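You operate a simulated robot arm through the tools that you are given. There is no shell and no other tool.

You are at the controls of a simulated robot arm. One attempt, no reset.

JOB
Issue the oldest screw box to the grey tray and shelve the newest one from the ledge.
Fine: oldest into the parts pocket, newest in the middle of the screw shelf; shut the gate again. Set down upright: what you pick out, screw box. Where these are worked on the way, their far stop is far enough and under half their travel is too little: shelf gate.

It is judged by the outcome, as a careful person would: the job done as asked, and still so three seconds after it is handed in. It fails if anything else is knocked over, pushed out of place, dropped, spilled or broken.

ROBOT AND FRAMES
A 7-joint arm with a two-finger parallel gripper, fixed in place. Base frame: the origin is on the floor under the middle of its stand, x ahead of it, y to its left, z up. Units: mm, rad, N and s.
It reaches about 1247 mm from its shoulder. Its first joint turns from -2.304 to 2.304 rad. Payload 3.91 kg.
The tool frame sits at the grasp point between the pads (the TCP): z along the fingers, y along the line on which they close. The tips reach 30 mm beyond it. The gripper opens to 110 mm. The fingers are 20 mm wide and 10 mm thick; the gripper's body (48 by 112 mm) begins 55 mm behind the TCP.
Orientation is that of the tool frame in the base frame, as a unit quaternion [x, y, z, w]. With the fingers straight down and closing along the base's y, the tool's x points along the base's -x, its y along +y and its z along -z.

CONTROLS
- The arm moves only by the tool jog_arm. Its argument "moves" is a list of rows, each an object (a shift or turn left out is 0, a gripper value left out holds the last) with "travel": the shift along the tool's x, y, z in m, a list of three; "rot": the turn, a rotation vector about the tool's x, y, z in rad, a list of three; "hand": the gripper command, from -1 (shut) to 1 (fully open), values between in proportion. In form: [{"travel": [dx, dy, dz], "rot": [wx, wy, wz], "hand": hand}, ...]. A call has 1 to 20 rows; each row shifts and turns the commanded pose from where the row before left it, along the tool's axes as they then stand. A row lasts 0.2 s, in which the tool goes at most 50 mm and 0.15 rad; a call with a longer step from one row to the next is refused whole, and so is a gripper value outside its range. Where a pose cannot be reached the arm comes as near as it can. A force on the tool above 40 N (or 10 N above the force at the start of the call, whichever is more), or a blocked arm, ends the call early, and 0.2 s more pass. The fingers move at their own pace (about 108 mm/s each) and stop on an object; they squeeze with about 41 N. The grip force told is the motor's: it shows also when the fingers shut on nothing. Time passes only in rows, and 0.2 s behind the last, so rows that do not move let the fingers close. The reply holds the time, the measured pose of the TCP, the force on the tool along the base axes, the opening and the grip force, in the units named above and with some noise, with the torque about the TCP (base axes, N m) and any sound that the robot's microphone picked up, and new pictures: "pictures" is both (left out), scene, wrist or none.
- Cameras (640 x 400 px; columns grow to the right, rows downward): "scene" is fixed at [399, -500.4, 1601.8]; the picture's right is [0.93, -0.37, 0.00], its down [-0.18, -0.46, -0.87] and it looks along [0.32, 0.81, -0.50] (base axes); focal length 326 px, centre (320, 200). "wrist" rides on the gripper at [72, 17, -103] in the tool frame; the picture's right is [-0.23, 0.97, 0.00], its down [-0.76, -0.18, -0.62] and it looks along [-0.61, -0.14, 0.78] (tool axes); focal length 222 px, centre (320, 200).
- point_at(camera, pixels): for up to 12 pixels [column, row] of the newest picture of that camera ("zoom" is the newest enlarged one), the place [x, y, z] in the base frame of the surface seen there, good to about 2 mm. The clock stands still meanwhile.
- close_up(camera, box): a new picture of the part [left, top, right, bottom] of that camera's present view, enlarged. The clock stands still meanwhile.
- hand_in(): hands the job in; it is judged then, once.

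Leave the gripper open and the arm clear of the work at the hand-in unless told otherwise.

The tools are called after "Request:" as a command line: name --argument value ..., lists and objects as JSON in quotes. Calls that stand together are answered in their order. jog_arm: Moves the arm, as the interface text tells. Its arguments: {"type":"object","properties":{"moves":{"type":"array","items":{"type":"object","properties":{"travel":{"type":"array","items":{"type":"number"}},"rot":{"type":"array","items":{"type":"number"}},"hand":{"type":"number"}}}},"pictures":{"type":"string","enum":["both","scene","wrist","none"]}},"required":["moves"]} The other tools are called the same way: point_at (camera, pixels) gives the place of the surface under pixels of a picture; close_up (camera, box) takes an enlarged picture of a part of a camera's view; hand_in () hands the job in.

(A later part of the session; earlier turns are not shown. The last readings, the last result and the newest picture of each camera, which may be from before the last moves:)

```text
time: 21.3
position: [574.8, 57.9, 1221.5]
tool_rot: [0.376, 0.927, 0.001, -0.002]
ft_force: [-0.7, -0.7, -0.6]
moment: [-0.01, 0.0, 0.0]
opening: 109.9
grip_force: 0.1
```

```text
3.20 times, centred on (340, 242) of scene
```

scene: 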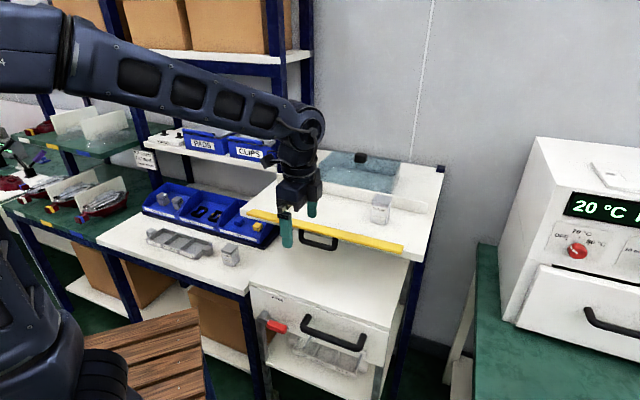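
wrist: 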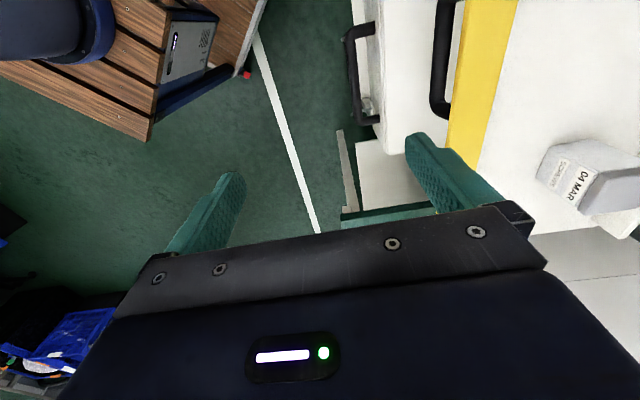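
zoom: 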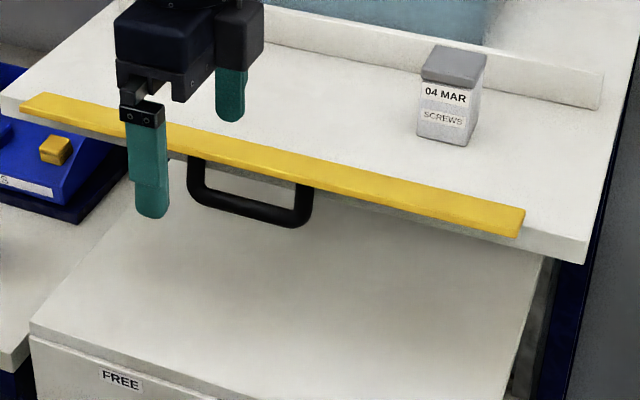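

Request:
point_at --camera "zoom" --pixels '[[522, 215], [512, 234], [440, 185], [420, 205], [22, 105], [40, 96], [250, 210], [300, 190], [195, 165], [330, 190], [330, 165], [345, 180]]'

Request:
point_at --camera "zoom" --pixels '[[438, 48], [484, 55], [470, 85], [425, 76], [455, 65], [445, 110], [415, 125], [465, 145], [475, 120], [395, 110], [500, 120], [450, 165]]'

```text
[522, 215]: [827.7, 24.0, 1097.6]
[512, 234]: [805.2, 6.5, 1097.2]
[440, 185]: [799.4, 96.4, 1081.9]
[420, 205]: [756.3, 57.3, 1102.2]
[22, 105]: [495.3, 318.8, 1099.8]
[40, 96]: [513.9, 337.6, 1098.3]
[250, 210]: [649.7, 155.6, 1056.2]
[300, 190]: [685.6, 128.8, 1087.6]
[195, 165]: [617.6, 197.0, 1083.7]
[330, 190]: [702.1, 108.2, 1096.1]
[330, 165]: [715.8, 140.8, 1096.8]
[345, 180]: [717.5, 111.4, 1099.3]
```

```text
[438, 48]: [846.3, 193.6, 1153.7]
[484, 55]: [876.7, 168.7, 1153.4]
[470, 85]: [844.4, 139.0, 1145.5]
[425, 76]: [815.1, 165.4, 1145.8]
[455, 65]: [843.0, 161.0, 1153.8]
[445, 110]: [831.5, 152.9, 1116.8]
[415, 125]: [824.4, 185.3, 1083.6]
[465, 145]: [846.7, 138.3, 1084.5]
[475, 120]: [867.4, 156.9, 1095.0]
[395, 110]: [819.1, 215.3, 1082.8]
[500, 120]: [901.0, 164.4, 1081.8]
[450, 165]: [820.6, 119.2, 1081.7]
```

The panel lies about 5–10° short of level. To be sure it is at its far stop, I'll press it gently with closed fingertips well away from the handle, near u=450, v=582.

Request:
jog_arm --moves '[{"travel": [-0.021, 0.034, 0], "hand": -1}, {"travel": [-0.021, 0.034, 0]}, {"travel": [-0.021, 0.034, 0]}, {"travel": [-0.021, 0.033, 0]}, {"travel": [0, 0, 0.03]}, {"travel": [0, 0, 0.03]}, {"travel": [0, 0, 0.018]}, {}]'

```text
time: 23.1
position: [729.4, 97.5, 1145.1]
tool_rot: [0.377, 0.926, 0.002, -0.001]
ft_force: [-0.7, 0.3, 0.9]
moment: [-0.02, 0.01, 0.01]
opening: 0.1
grip_force: 37.8
```

scene: 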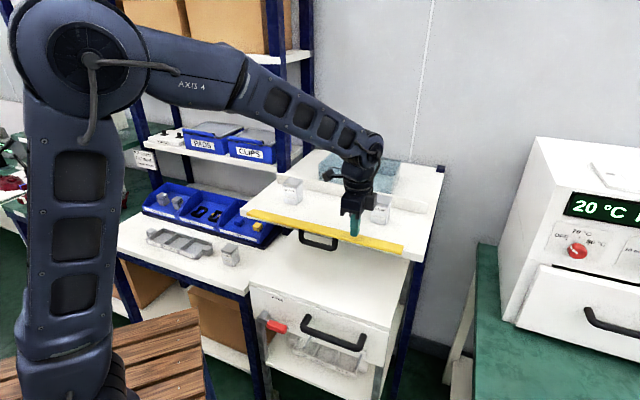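
wrist: 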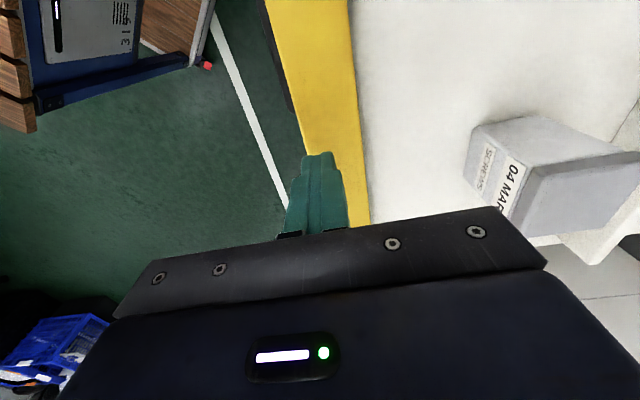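

The fingertips are above the panel. I press down in 4 mm steps, and the force limit will stop me if it is firm.

Request:
jog_arm --moves '[{"travel": [0, 0, 0.005]}, {"travel": [0, 0, 0.004]}, {"travel": [0, 0, 0.004]}, {"travel": [0, 0, 0.003]}, {"travel": [0, 0, 0.003]}]' --pictures "wrist"

```text
time: 24.3
position: [729.2, 95.5, 1126.5]
tool_rot: [0.376, 0.926, 0.002, -0.001]
ft_force: [-1.4, 0.0, 3.4]
moment: [0.0, 0.02, -0.01]
opening: 0.0
grip_force: 37.6
```

wrist: 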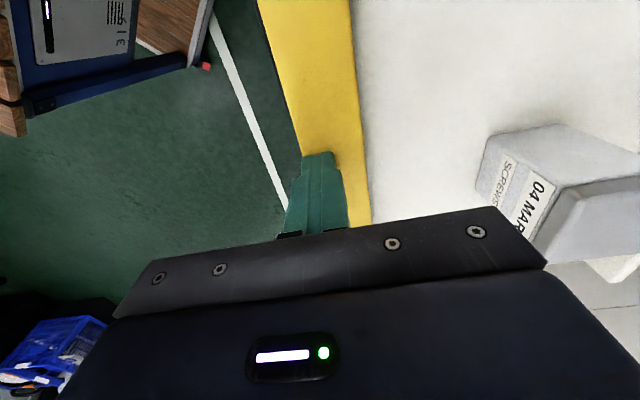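

There is 3.4 N so far, with the tips at about 1096. I press a few more mm.

Request:
jog_arm --moves '[{"travel": [0, 0, 0.003]}, {"travel": [0, 0, 0.003]}, {"travel": [0, 0, 0.003]}, {}]'

```text
time: 24.9
position: [729.1, 96.3, 1124.4]
tool_rot: [0.377, 0.926, 0.002, 0.001]
ft_force: [-13.1, -3.5, 16.4]
moment: [-0.03, 0.26, 0.07]
opening: 0.1
grip_force: 37.8
stopped in row 3: the force on the tool passed its limit at 47 N (the readings are from after the stop); the commanded pose is now the measured one
```

scene: 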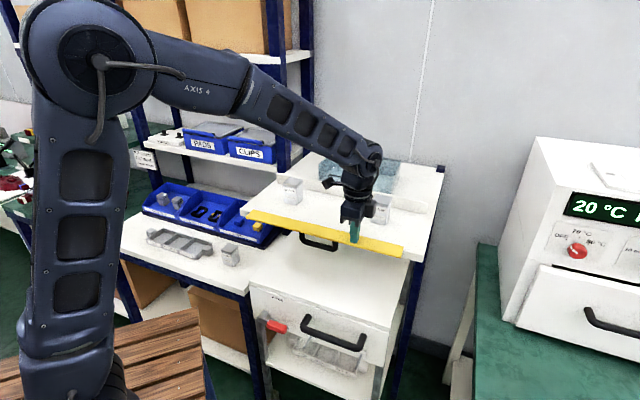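
wrist: 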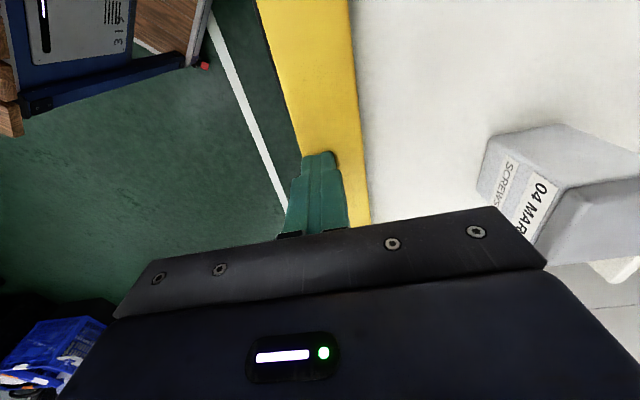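

It stops firmly at 47 N without moving, so the gate is at its far stop. I rise 100 mm, turn the hand so it closes along the shelf (u), and open it.

Request:
jog_arm --moves '[{"travel": [0, 0, -0.03]}, {"travel": [0, 0, -0.04]}, {"travel": [0, 0, -0.04]}, {"rot": [0, 0, -0.1297], "hand": 1}, {"rot": [0, 0, -0.1297]}, {"rot": [0, 0, -0.1297]}, {"rot": [0, 0, -0.1297]}, {"rot": [0, 0, -0.1297]}, {"rot": [0, 0, -0.1297]}, {"rot": [0, 0, -0.1297]}, {"rot": [0, 0, -0.1297]}, {"rot": [0, 0, -0.1297]}, {"rot": [0, 0, -0.1297]}, {"rot": [0, 0, -0.1297]}, {"rot": [0, 0, -0.1297]}, {}]'

```text
time: 28.4
position: [730.3, 95.7, 1232.8]
tool_rot: [-0.383, 0.924, 0.002, 0.002]
ft_force: [0.3, -0.4, -0.2]
moment: [-0.01, -0.01, 0.0]
opening: 110.0
grip_force: 0.0
```

scene: 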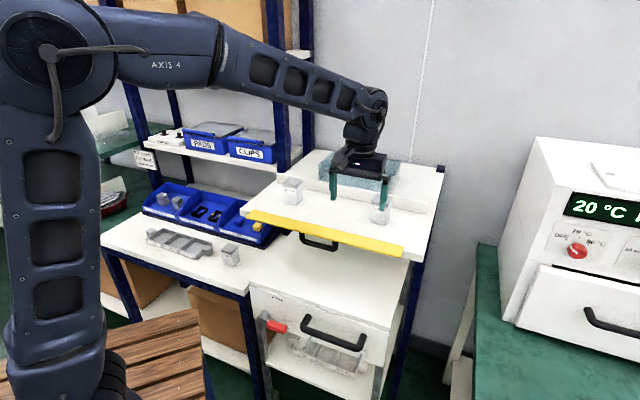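
wrist: 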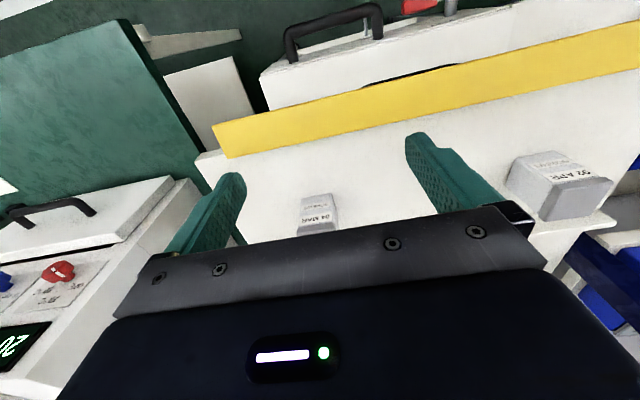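

Next I move 132 mm in and 33 mm along to stand over the 04 MAR box at about (847, 166).

Request:
jog_arm --moves '[{"travel": [-0.033, -0.0082, 0]}, {"travel": [-0.033, -0.0082, 0]}, {"travel": [-0.033, -0.0082, 0]}, {"travel": [-0.033, -0.0082, 0]}, {}]'

```text
time: 29.6
position: [848.2, 166.8, 1232.6]
tool_rot: [-0.382, 0.924, 0.001, 0.003]
ft_force: [0.5, 0.6, -0.5]
moment: [-0.01, 0.0, -0.02]
opening: 110.0
grip_force: 0.1
```

scene: 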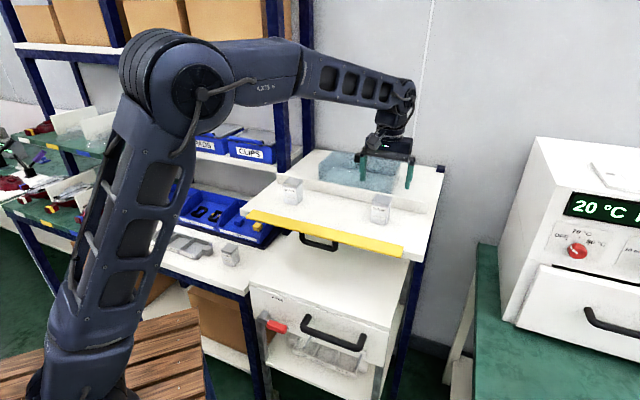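
wrist: 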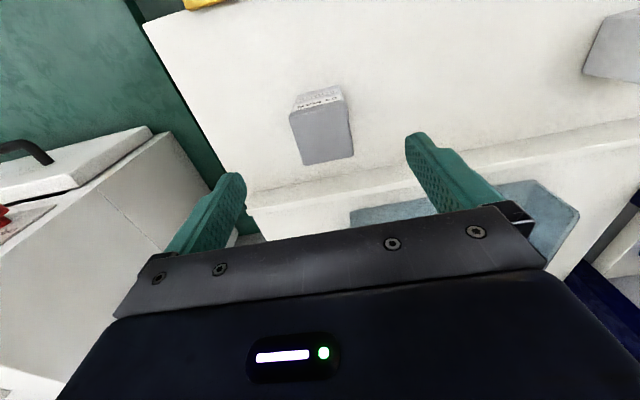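

The box lid is at about (322,130) in the wrist view. I measure its corners to centre the grip.

Request:
close_up --camera "wrist" --box '[270, 70, 380, 180]'

Request:
point_at --camera "wrist" --pixels '[[292, 115], [344, 102], [351, 152], [305, 162], [323, 135], [293, 95], [340, 88]]'

```text
3.64 times, centred on (325, 125) of wrist
```

zoom: 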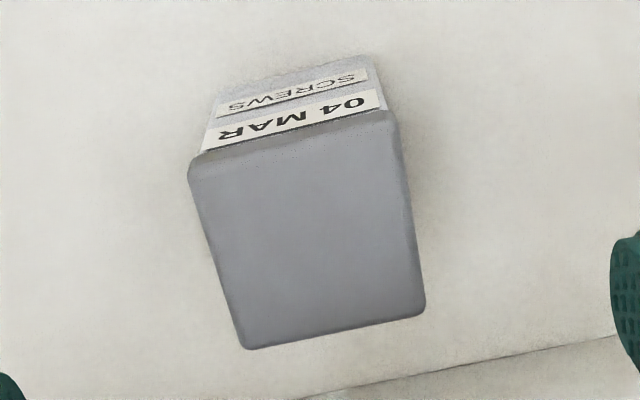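

```text
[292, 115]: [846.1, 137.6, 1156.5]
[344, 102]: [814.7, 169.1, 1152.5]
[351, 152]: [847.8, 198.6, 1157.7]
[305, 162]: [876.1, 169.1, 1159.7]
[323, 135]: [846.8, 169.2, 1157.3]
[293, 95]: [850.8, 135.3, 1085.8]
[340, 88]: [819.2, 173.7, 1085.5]
```

The box centre is about (846.5, 167.5), aligned at 45°. The hand is within 1–2 mm of it. I descend to TCP z≈1148, gripping the upper part so the fingertips stay above the tray walls later.

Request:
jog_arm --moves '[{"travel": [0, 0.001, 0.03]}, {"travel": [0, 0, 0.03]}, {"travel": [0, 0, 0.0246]}, {}]'

```text
time: 30.6
position: [848.3, 168.8, 1148.9]
tool_rot: [-0.382, 0.924, 0.002, 0.002]
ft_force: [0.6, 0.2, 0.3]
moment: [0.02, 0.03, -0.01]
opening: 109.9
grip_force: 0.1
```

scene: 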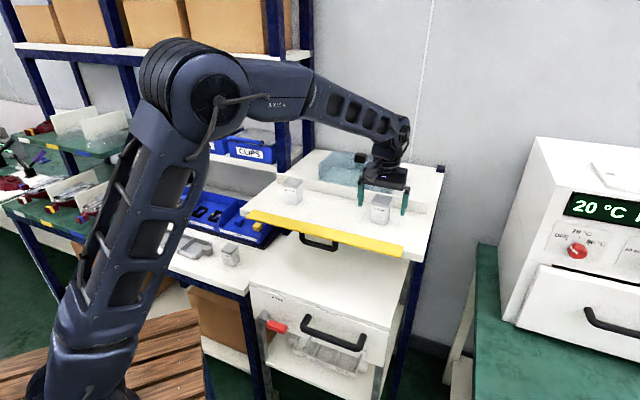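
wrist: 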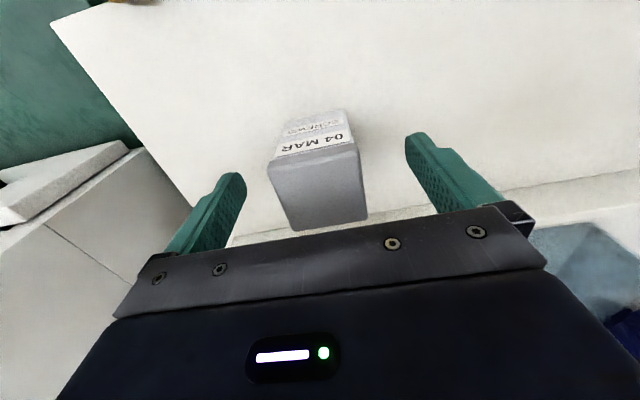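

The box is centred between the pads. I close the fingers.

Request:
jog_arm --moves '[{"hand": -1}, {"hand": -1}, {"hand": -1}, {}]'

```text
time: 31.6
position: [848.6, 167.3, 1148.9]
tool_rot: [-0.381, 0.924, 0.002, 0.002]
ft_force: [-0.2, 0.4, 1.4]
moment: [-0.04, -0.05, 0.0]
opening: 47.4
grip_force: 40.7
```

scene: 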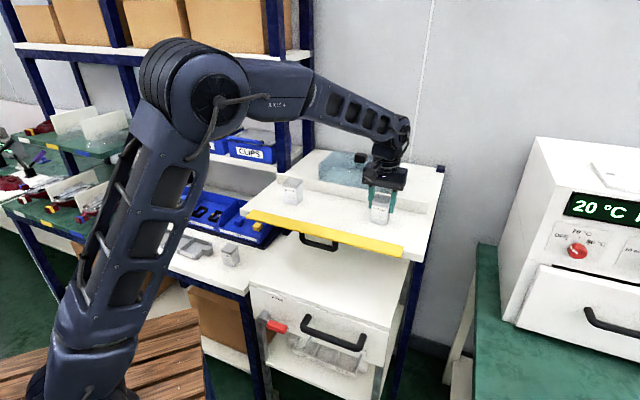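
wrist: 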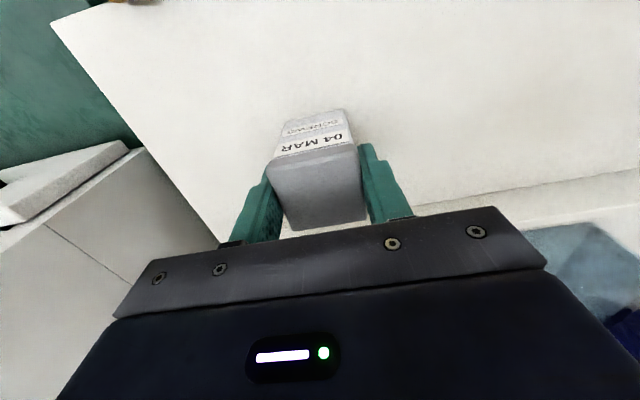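

It is held at 47.4 mm and 40.7 N. I lift straight up about 120 mm.

Request:
jog_arm --moves '[{"travel": [0, 0, -0.01]}, {"travel": [0, 0, -0.03]}, {"travel": [0, 0, -0.04]}, {"travel": [0, 0, -0.04]}, {}]'

Request:
close_up --camera "scene" --box '[130, 180, 290, 280]'

```text
time: 32.8
position: [846.7, 166.0, 1268.1]
tool_rot: [-0.382, 0.924, 0.002, 0.002]
ft_force: [1.5, 0.0, -1.2]
moment: [-0.03, -0.01, 0.0]
opening: 47.0
grip_force: 41.1
```

scene: 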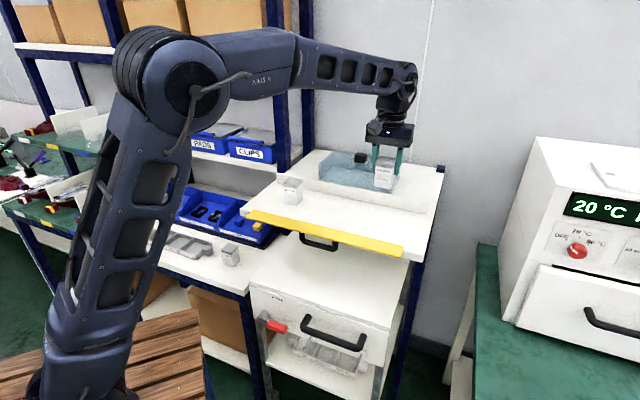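
wrist: 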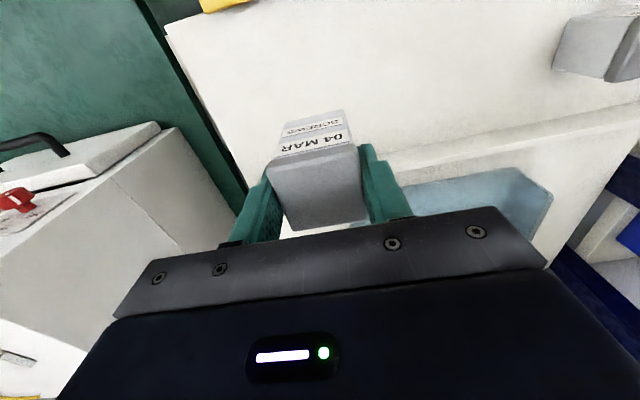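

```text
4.00 times, centred on (210, 230) of scene
```

zoom: 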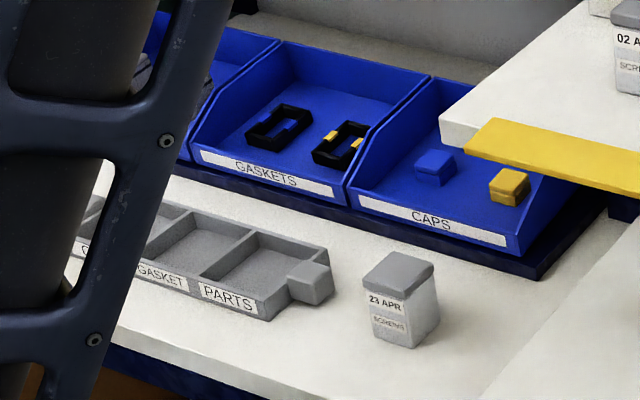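

The box is lifted cleanly. Next I measure the PARTS pocket rim and floor in this zoom.

Request:
point_at --camera "zoom" --pixels '[[256, 232], [330, 252], [262, 308], [200, 278], [268, 296], [318, 262], [250, 265], [215, 275], [255, 250], [230, 270], [270, 275], [228, 255]]'

Request:
point_at --camera "zoom" --pixels '[[310, 272], [300, 300], [398, 275], [434, 262], [392, 252], [408, 298], [365, 283], [408, 350], [374, 330], [345, 340], [455, 340], [230, 340]]'

Request:
point_at --camera "scene" --pixels '[[205, 142], [245, 150], [230, 158], [275, 130], [302, 130], [185, 190], [265, 235], [270, 243], [220, 205], [280, 55], [262, 63]]'

```text
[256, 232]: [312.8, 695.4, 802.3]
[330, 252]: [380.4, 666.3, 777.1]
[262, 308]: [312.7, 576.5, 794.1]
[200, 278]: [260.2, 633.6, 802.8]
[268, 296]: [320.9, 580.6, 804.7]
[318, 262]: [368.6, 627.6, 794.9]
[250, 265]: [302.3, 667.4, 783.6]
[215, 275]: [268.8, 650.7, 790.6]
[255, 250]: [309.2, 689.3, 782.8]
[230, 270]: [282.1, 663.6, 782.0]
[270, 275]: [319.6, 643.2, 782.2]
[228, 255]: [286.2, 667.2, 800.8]
```

```text
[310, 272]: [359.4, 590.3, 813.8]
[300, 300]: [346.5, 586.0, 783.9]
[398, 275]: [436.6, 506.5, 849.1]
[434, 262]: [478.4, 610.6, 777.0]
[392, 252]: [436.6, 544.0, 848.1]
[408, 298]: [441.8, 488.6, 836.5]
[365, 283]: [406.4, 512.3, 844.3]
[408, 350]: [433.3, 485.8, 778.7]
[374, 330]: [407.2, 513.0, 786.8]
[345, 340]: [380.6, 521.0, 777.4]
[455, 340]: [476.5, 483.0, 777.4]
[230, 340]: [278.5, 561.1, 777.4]
```

```text
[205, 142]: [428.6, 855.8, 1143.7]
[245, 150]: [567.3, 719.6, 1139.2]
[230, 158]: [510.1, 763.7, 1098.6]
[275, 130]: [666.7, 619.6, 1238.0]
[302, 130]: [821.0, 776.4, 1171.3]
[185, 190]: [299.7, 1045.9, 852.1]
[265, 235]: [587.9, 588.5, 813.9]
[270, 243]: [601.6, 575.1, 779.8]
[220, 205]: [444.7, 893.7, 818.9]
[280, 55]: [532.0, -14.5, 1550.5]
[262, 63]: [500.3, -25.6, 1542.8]
```

The bench top is at z 777, the tray floor about 782 and the rim about 803. I zoom in more on the PARTS pocket to get its centre exactly.

Request:
close_up --camera "scene" --box '[172, 228, 220, 266]'

```text
10.53 times, centred on (196, 247) of scene
```

zoom: 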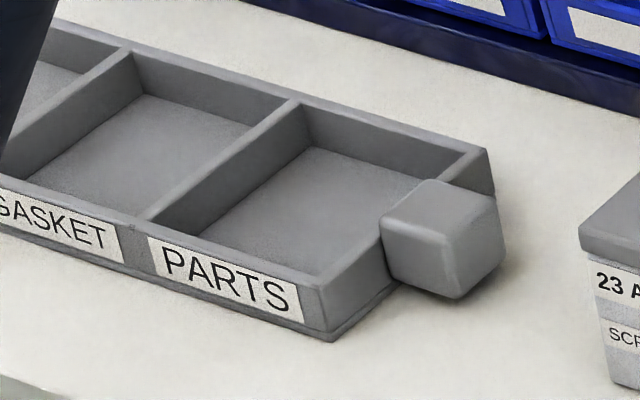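

Request:
point_at --camera "zoom" --pixels '[[208, 231], [312, 148], [300, 108], [155, 218], [320, 275], [465, 160], [372, 180], [330, 268], [322, 288], [482, 152], [300, 200], [230, 185]]'

Request:
point_at --camera "zoom" --pixels '[[400, 175], [350, 150], [310, 262], [250, 245], [355, 248], [395, 200], [440, 205], [340, 120], [440, 150], [240, 230], [290, 190], [260, 190]]'

```text
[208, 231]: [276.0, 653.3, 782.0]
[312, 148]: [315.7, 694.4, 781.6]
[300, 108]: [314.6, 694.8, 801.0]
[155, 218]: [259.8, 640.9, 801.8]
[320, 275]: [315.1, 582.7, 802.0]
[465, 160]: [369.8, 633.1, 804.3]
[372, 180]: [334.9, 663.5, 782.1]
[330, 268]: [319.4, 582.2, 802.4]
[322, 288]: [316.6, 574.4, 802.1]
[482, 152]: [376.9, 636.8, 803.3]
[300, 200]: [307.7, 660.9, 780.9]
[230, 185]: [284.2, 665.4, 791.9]
```

```text
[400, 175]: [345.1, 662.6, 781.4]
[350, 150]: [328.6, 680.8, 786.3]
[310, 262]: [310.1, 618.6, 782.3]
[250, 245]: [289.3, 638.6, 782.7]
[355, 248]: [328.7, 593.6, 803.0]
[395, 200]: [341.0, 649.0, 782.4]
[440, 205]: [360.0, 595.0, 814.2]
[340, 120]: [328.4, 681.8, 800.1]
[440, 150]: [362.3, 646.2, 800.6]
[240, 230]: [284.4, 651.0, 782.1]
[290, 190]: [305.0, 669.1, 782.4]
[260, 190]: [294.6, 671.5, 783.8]
```

Pocket inside: u −267…−188 and v 636…713, so its centre is about (316, 638). I carry the box along u at this height (bottom about 1201, clear of 02 APR's top at 1154) to above the pocket.

Request:
jog_arm --moves '[{"travel": [0.0, 0.02, -0.01]}, {"travel": [0.0, 0.035, 0]}, {"travel": [0.003, 0.0435, 0]}, {"travel": [0.003, 0.0435, 0]}, {"travel": [0.003, 0.0435, 0]}, {"travel": [0.003, 0.0435, 0]}, {"travel": [0.003, 0.0435, 0]}, {"travel": [0.003, 0.0435, 0]}, {"travel": [0.003, 0.0435, 0]}, {"travel": [0.003, 0.0435, 0]}, {"travel": [0.003, 0.0435, 0]}, {"travel": [0.003, 0.0435, 0]}, {"travel": [0.003, 0.0435, 0]}, {"travel": [0.003, 0.0435, 0]}, {"travel": [0.003, 0.0435, 0]}, {"travel": [0.0026, 0.0435, 0]}, {"travel": [0, 0.03, 0]}, {"travel": [0, 0.0148, 0]}, {}]'

```text
time: 36.8
position: [316.2, 637.8, 1282.4]
tool_rot: [-0.383, 0.924, 0.003, 0.001]
ft_force: [-0.4, -0.1, -1.2]
moment: [0.0, 0.01, 0.02]
opening: 47.0
grip_force: 40.7
```

scene: 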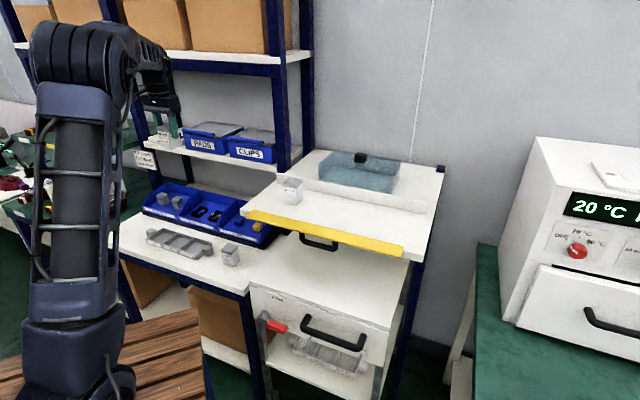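
wrist: 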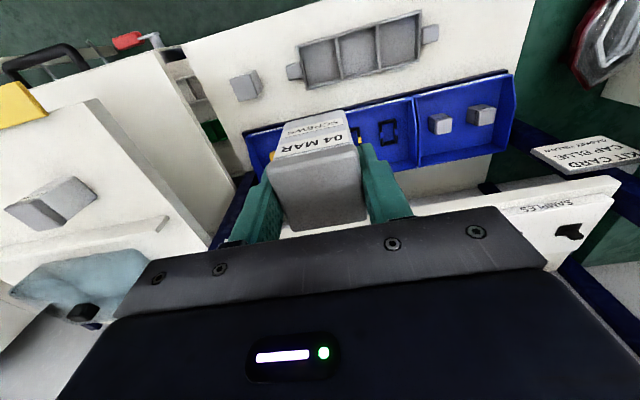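

I'm above the tray. In the wrist view the PARTS pocket (the +u end) should be the left cell at about (322,62). I check with points and a zoom.

Request:
close_up --camera "wrist" --box '[220, 0, 450, 110]'

Request:
point_at --camera "wrist" --pixels '[[305, 45], [336, 38], [342, 75], [308, 82], [323, 60], [293, 72], [245, 87], [357, 55], [395, 45]]'

```text
2.78 times, centred on (335, 55) of wrist
```

zoom: 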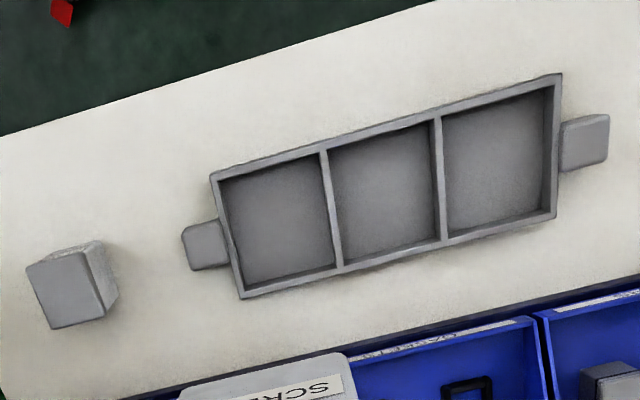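

```text
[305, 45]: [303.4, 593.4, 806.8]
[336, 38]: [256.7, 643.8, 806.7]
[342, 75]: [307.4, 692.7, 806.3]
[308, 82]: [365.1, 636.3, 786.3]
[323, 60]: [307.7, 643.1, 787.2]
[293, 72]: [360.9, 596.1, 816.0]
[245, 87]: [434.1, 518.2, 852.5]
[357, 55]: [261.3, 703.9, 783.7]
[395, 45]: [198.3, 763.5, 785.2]
```

Request:
point_at --camera "zoom" --pixels '[[217, 182], [320, 154], [337, 266], [242, 290], [232, 192], [318, 170], [328, 255], [248, 275], [280, 222], [205, 246]]'

```text
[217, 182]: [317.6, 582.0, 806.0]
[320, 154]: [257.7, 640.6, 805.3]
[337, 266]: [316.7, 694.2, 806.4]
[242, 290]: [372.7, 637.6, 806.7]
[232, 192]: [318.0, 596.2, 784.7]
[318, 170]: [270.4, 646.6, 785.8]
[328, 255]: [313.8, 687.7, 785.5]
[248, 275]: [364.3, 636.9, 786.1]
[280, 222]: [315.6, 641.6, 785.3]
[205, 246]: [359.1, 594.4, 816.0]
```

The pocket centre is confirmed at about (316, 638.5), and I'm over it. I descend to about 40 mm above the floor, then check.

Request:
jog_arm --moves '[{"travel": [0, 0, 0.03]}, {"travel": [0, 0, 0.045]}, {"travel": [0, 0, 0.045]}, {"travel": [0, 0, 0.045]}, {"travel": [0, 0, 0.045]}, {"travel": [0, 0, 0.045]}, {"travel": [0, 0, 0.045]}, {"travel": [0, 0, 0.045]}, {"travel": [0, 0, 0.03]}, {"travel": [0, 0, 0.018]}, {}]'

```text
time: 39.1
position: [316.1, 639.4, 887.5]
tool_rot: [-0.382, 0.924, 0.002, 0.002]
ft_force: [0.0, 0.7, -2.1]
moment: [0.0, 0.04, -0.03]
opening: 47.3
grip_force: 40.9
```

scene: 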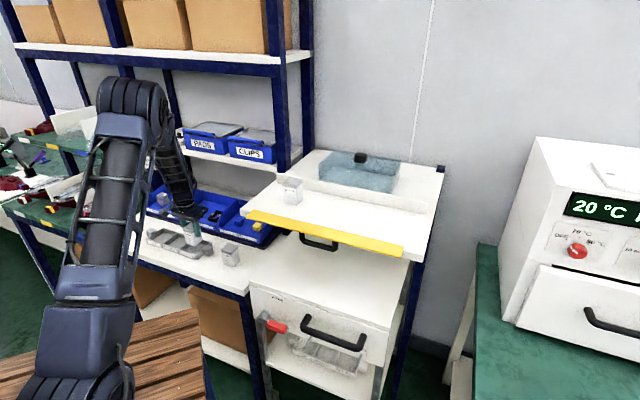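
wrist: 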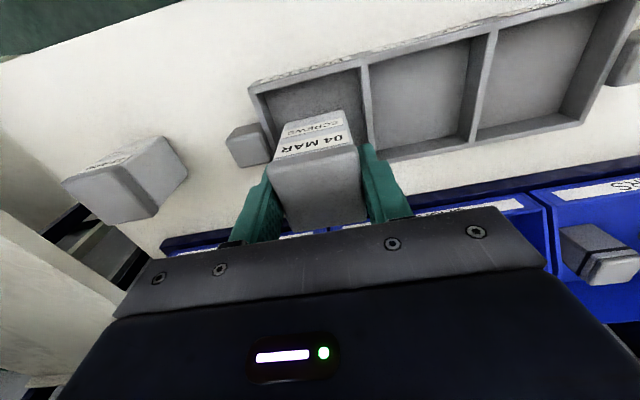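

It is aligned over the pocket. I lower slowly to the floor (expected contact near TCP z≈849).

Request:
jog_arm --moves '[{"travel": [0, -0.0005, 0.015]}, {"travel": [0, 0, 0.012]}, {"travel": [0, 0, 0.006]}, {"travel": [0, 0, 0.003]}, {}]'

```text
time: 40.4
position: [317.1, 640.5, 851.5]
tool_rot: [-0.381, 0.924, 0.002, 0.003]
ft_force: [0.0, -0.8, -1.2]
moment: [-0.01, -0.02, 0.03]
opening: 47.4
grip_force: 40.6
```

scene: 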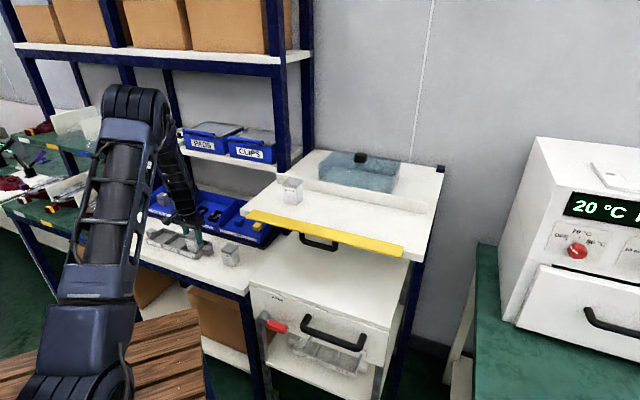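
wrist: 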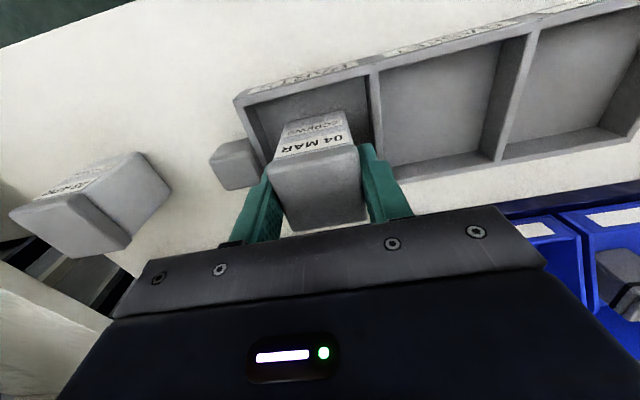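

No contact yet at 851.5, so I go down another 2–3 mm in small steps.

Request:
jog_arm --moves '[{"travel": [0.001, 0, 0.0015]}, {"travel": [0.001, 0, 0.001]}, {}]' --pictures "none"

```text
time: 41.1
position: [315.0, 638.8, 849.1]
tool_rot: [-0.382, 0.924, 0.002, 0.002]
ft_force: [-1.1, 1.0, 2.4]
moment: [-0.03, -0.06, 0.01]
opening: 47.3
grip_force: 41.1
```

Request:
jog_arm --moves '[{"travel": [0, 0, 0.001]}, {}]' --pictures "none"

```text
time: 41.8
position: [315.0, 640.5, 849.9]
tool_rot: [-0.382, 0.924, 0.002, 0.003]
ft_force: [-2.1, -7.5, 30.2]
moment: [-0.44, 0.26, 0.0]
opening: 47.2
grip_force: 41.0
```

The box is firmly on the pocket floor (30 N). I ease up 1 mm, open to about 62 mm and watch.

Request:
jog_arm --moves '[{"travel": [0, 0, -0.001]}, {"hand": 0.0}, {"hand": 0.13}, {}]'

```text
time: 42.8
position: [315.7, 640.5, 849.9]
tool_rot: [-0.382, 0.924, 0.002, 0.002]
ft_force: [0.1, 0.0, 0.3]
moment: [-0.02, -0.02, -0.03]
opening: 62.3
grip_force: 0.0
```

scene: 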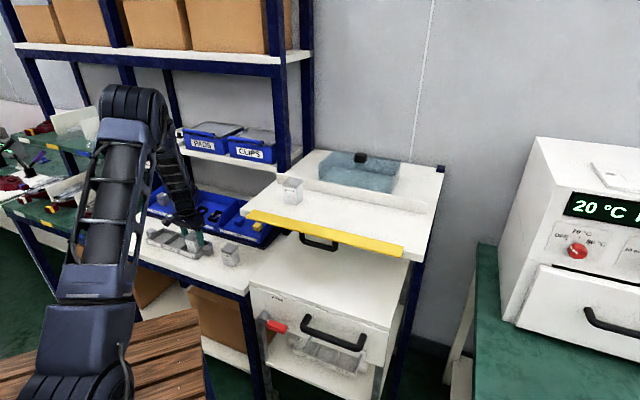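
wrist: 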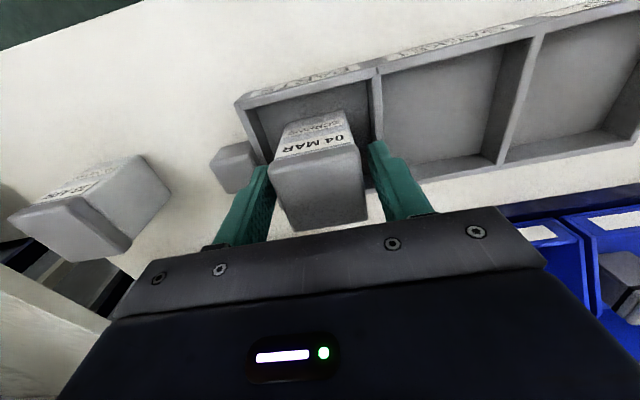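

The box stands free in the pocket. I rise straight up 150 mm and look.

Request:
jog_arm --moves '[{"travel": [0, 0, -0.02]}, {"travel": [0, 0, -0.03]}, {"travel": [0, 0, -0.04]}, {"travel": [0, 0, -0.045]}, {"travel": [0, 0, -0.045]}, {"hand": 1}, {}]'

Request:
close_up --camera "scene" --box '[140, 210, 280, 298]'

```text
time: 44.4
position: [314.4, 641.0, 1031.2]
tool_rot: [-0.382, 0.924, 0.002, 0.002]
ft_force: [0.1, -0.3, -0.6]
moment: [-0.01, 0.01, 0.02]
opening: 110.0
grip_force: 0.0
```

scene: 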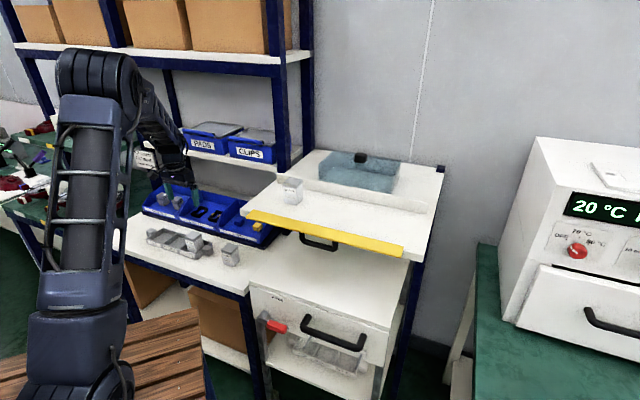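
wrist: 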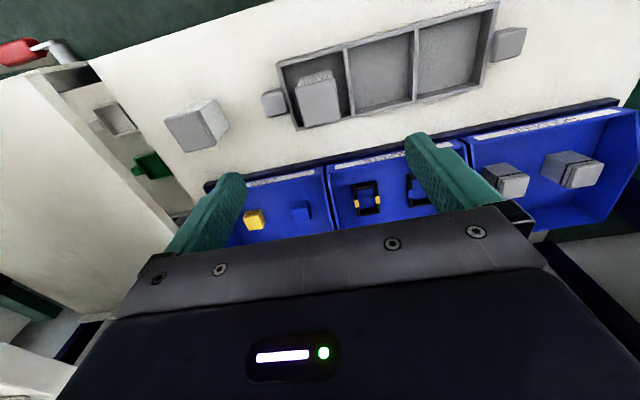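

```text
4.55 times, centred on (210, 254) of scene
```

zoom: 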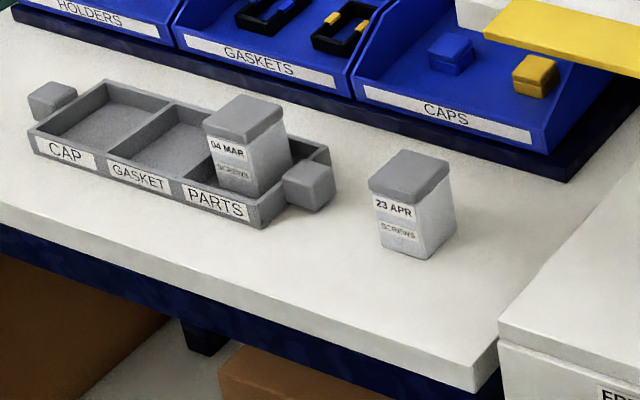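

04 MAR stands upright in PARTS. Now I measure the 23 APR box's lid from the wrist view (about (195,127)).

Request:
close_up --camera "wrist" --box '[140, 75, 260, 175]'

```text
4.00 times, centred on (200, 125) of wrist
```

zoom: 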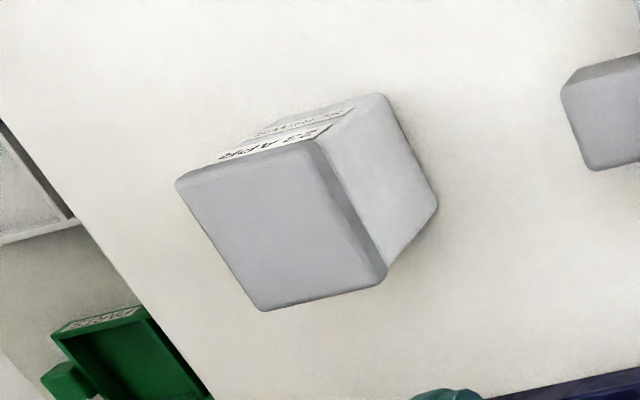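

Request:
point_at --camera "zoom" --pixels '[[185, 185], [310, 148], [375, 278], [262, 302], [280, 225], [435, 205], [385, 100], [40, 190]]'

Request:
point_at --camera "scene" --pixels '[[229, 243], [239, 246], [234, 253], [222, 250], [271, 240], [300, 262], [250, 290]]'

```text
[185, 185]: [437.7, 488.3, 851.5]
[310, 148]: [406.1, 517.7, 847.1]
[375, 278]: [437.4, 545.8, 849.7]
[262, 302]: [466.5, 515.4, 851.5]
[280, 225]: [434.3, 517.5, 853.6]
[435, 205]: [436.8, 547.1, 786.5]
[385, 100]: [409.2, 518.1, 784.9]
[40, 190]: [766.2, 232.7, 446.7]
```

```text
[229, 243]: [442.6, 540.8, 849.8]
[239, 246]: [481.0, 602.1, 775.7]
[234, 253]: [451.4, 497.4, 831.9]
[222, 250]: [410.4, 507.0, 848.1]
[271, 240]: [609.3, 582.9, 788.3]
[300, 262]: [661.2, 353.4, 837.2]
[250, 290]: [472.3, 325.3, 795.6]
```

The box centre is about (437, 517), aligned with the 45° axes. I move over it and go down to just above first.

Request:
jog_arm --moves '[{"travel": [0.0012, -0.03, 0]}, {"travel": [0, -0.045, 0]}, {"travel": [0, -0.045, 0]}, {"travel": [0, -0.035, 0]}, {"travel": [0, -0.0194, 0]}, {"travel": [0, 0, 0.04]}, {"travel": [0, 0, 0.04]}, {}]'

```text
time: 46.1
position: [438.7, 513.6, 947.2]
tool_rot: [-0.382, 0.924, 0.003, 0.002]
ft_force: [-0.3, 0.2, -0.2]
moment: [0.0, -0.03, 0.0]
opening: 110.3
grip_force: 0.1
```

scene: 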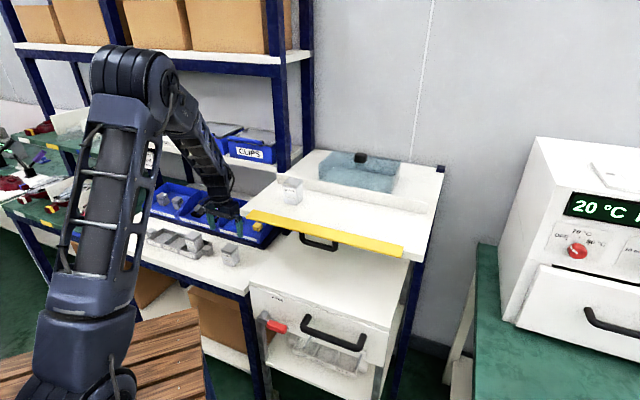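
wrist: 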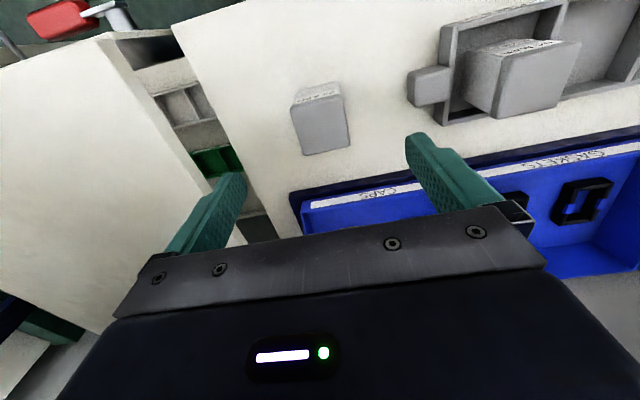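

In the wrist view I notice more trays below the cabinet at about (190,110) and (215,160). I zoom to be sure which tray is "the grey tray".

Request:
close_up --camera "wrist" --box '[110, 20, 290, 200]'

Request:
close_up --camera "scene" --box '[250, 300, 400, 400]'

```text
2.22 times, centred on (200, 110) of wrist
```

zoom: 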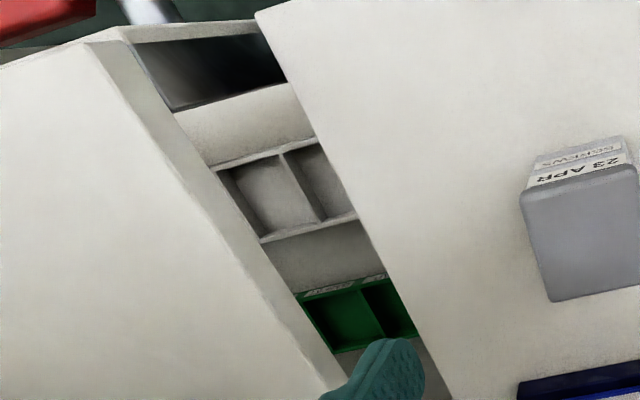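

```text
4.00 times, centred on (325, 350) of scene
```

zoom: 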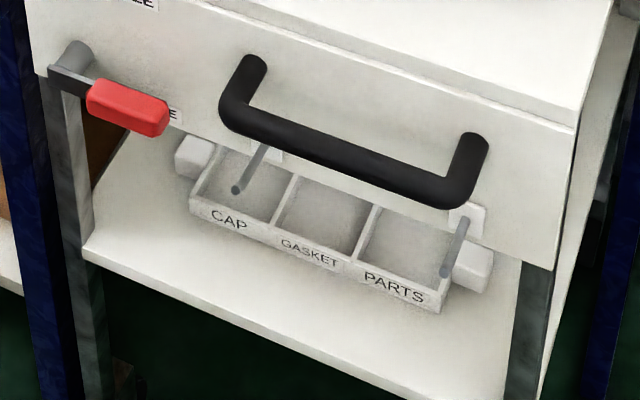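

The cabinet trays are white and green, so the bench tray is the grey one. I re-measure the 23 APR lid under the hand.

Request:
point_at --camera "wrist" --pixels '[[294, 108], [340, 98], [348, 143], [306, 153], [320, 125]]'

```text
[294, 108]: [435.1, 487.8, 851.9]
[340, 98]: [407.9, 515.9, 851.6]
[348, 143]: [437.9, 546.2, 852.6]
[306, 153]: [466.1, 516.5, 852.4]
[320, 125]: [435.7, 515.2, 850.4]
```

The centre is about (436.8, 516.6). I shift 3 mm and descend to TCP z≈842.

Request:
jog_arm --moves '[{"travel": [-0.0007, 0.003, 0.02]}, {"travel": [0, 0, 0.04]}, {"travel": [0, 0, 0.03]}, {"travel": [0, 0, 0.015]}, {}]'

```text
time: 47.4
position: [434.7, 516.2, 842.6]
tool_rot: [-0.382, 0.924, 0.002, 0.002]
ft_force: [0.0, 0.1, 0.0]
moment: [0.03, 0.02, -0.01]
opening: 110.0
grip_force: 0.0
```

scene: 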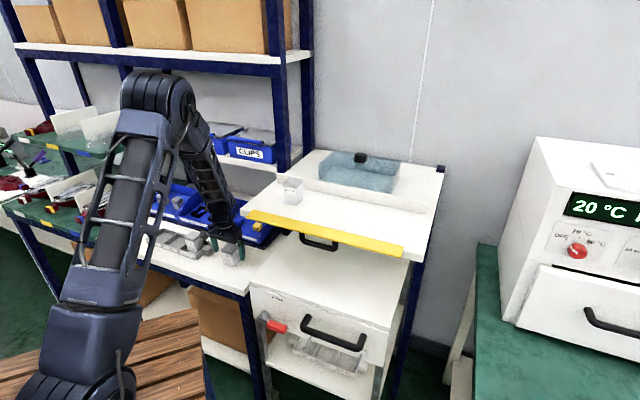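
wrist: 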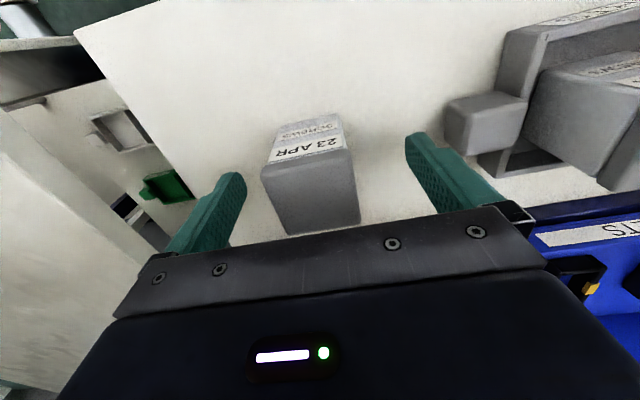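

The box is about 2 mm off centre. I nudge over and close.

Request:
jog_arm --moves '[{"travel": [0, -0.002, 0]}, {}, {"hand": -1}, {"hand": -1}, {"hand": -1}, {}]'

```text
time: 48.8
position: [435.7, 517.1, 843.9]
tool_rot: [-0.382, 0.924, 0.001, 0.002]
ft_force: [1.2, 0.5, -0.1]
moment: [0.04, -0.03, 0.03]
opening: 47.3
grip_force: 40.9
```

scene: 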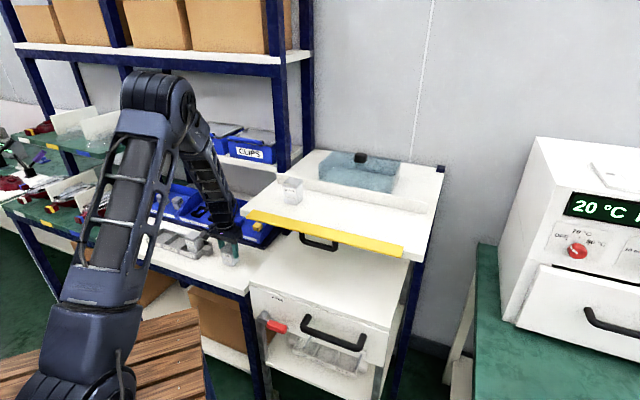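
wrist: 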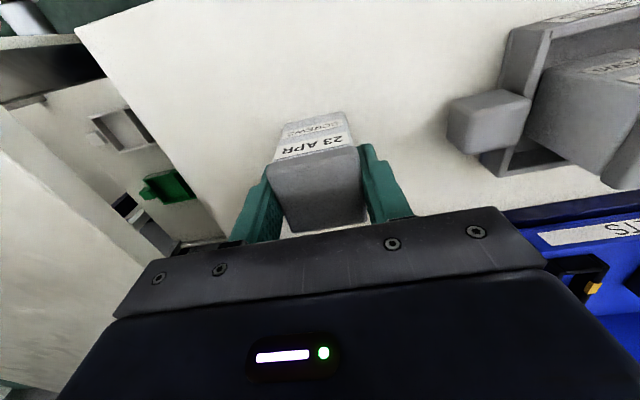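

It is held at 47.3 mm. I lift straight up to TCP z≈1285.

Request:
jog_arm --moves '[{"travel": [0, 0, -0.01]}, {"travel": [0, 0, -0.03]}, {"travel": [0, 0, -0.045]}, {"travel": [0, 0, -0.045]}, {"travel": [0, 0, -0.045]}, {"travel": [0, 0, -0.045]}, {"travel": [0, 0, -0.045]}, {"travel": [0, 0, -0.045]}, {"travel": [0, 0, -0.045]}, {"travel": [0, 0, -0.045]}, {"travel": [0, 0, -0.03]}, {"travel": [0, 0, -0.01]}, {}]'

```text
time: 51.5
position: [436.4, 515.8, 1285.5]
tool_rot: [-0.382, 0.924, 0.002, 0.002]
ft_force: [0.6, 0.2, -0.7]
moment: [-0.02, 0.02, 0.0]
opening: 47.2
grip_force: 41.3
```

scene: 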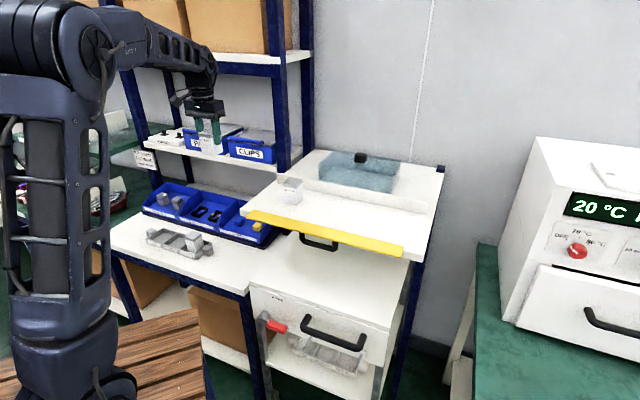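
wrist: 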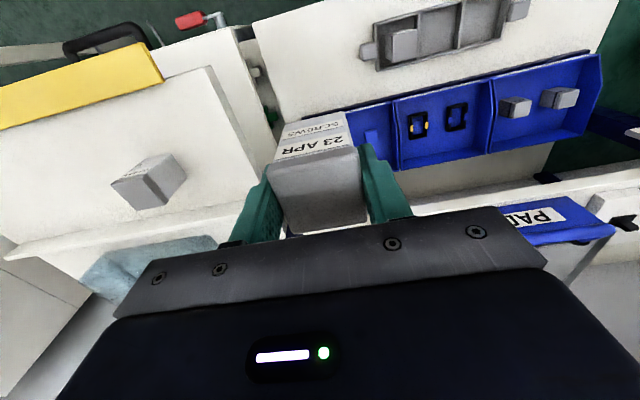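

Carrying the box over to the shelf middle (u=346.6, v=716), well above 02 APR.

Request:
jog_arm --moves '[{"travel": [0, -0.025, 0]}, {"travel": [-0.005, -0.0435, 0]}, {"travel": [-0.005, -0.0435, 0]}, {"travel": [-0.005, -0.0435, 0]}, {"travel": [-0.005, -0.0435, 0]}, {"travel": [-0.005, -0.0435, 0]}, {"travel": [-0.005, -0.0435, 0]}, {"travel": [-0.005, -0.0435, 0]}, {"travel": [-0.005, -0.0435, 0]}, {"travel": [-0.0027, -0.02, 0]}, {"travel": [0, -0.0097, 0]}, {}]'

Request:
close_up --camera "scene" --box '[240, 130, 440, 255]'

```text
time: 54.1
position: [752.4, 259.0, 1283.8]
tool_rot: [-0.382, 0.924, 0.002, 0.003]
ft_force: [-0.5, 0.4, -1.7]
moment: [-0.04, -0.01, 0.01]
opening: 47.3
grip_force: 40.2
```

scene: 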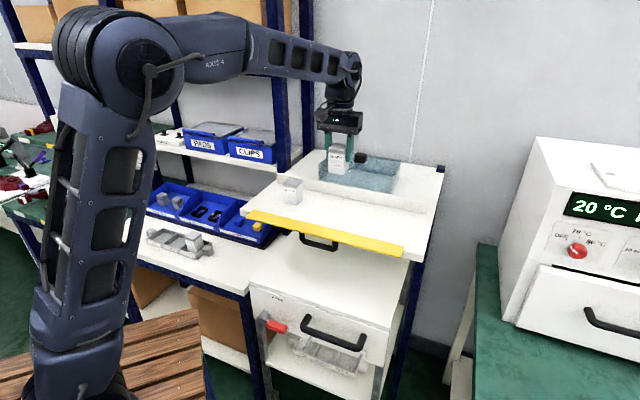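
wrist: 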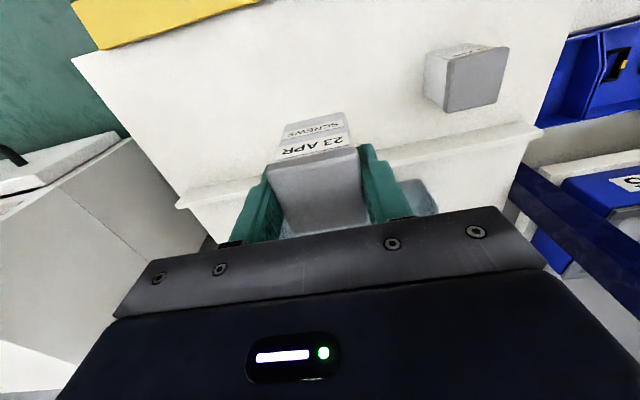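

```text
3.20 times, centred on (340, 192) of scene
```

zoom: 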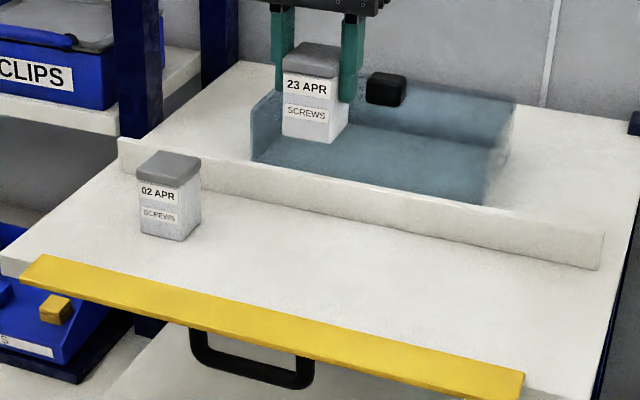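

I verify the shelf's middle from the back wall's ends, the gate and the plate edges.

Request:
point_at --camera "zoom" --pixels '[[122, 145], [600, 245], [598, 266], [360, 205], [350, 215], [22, 280], [520, 385], [10, 265], [590, 395], [330, 195], [165, 165], [170, 232]]'

```text
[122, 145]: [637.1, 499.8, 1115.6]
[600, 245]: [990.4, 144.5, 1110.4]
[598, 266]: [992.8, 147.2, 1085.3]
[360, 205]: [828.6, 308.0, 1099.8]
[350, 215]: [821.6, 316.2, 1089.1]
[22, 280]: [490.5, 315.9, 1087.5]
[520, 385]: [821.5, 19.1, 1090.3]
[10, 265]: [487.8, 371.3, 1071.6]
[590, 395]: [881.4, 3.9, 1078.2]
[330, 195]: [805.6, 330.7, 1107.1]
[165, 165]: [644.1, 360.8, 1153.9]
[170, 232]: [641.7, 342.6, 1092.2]
```

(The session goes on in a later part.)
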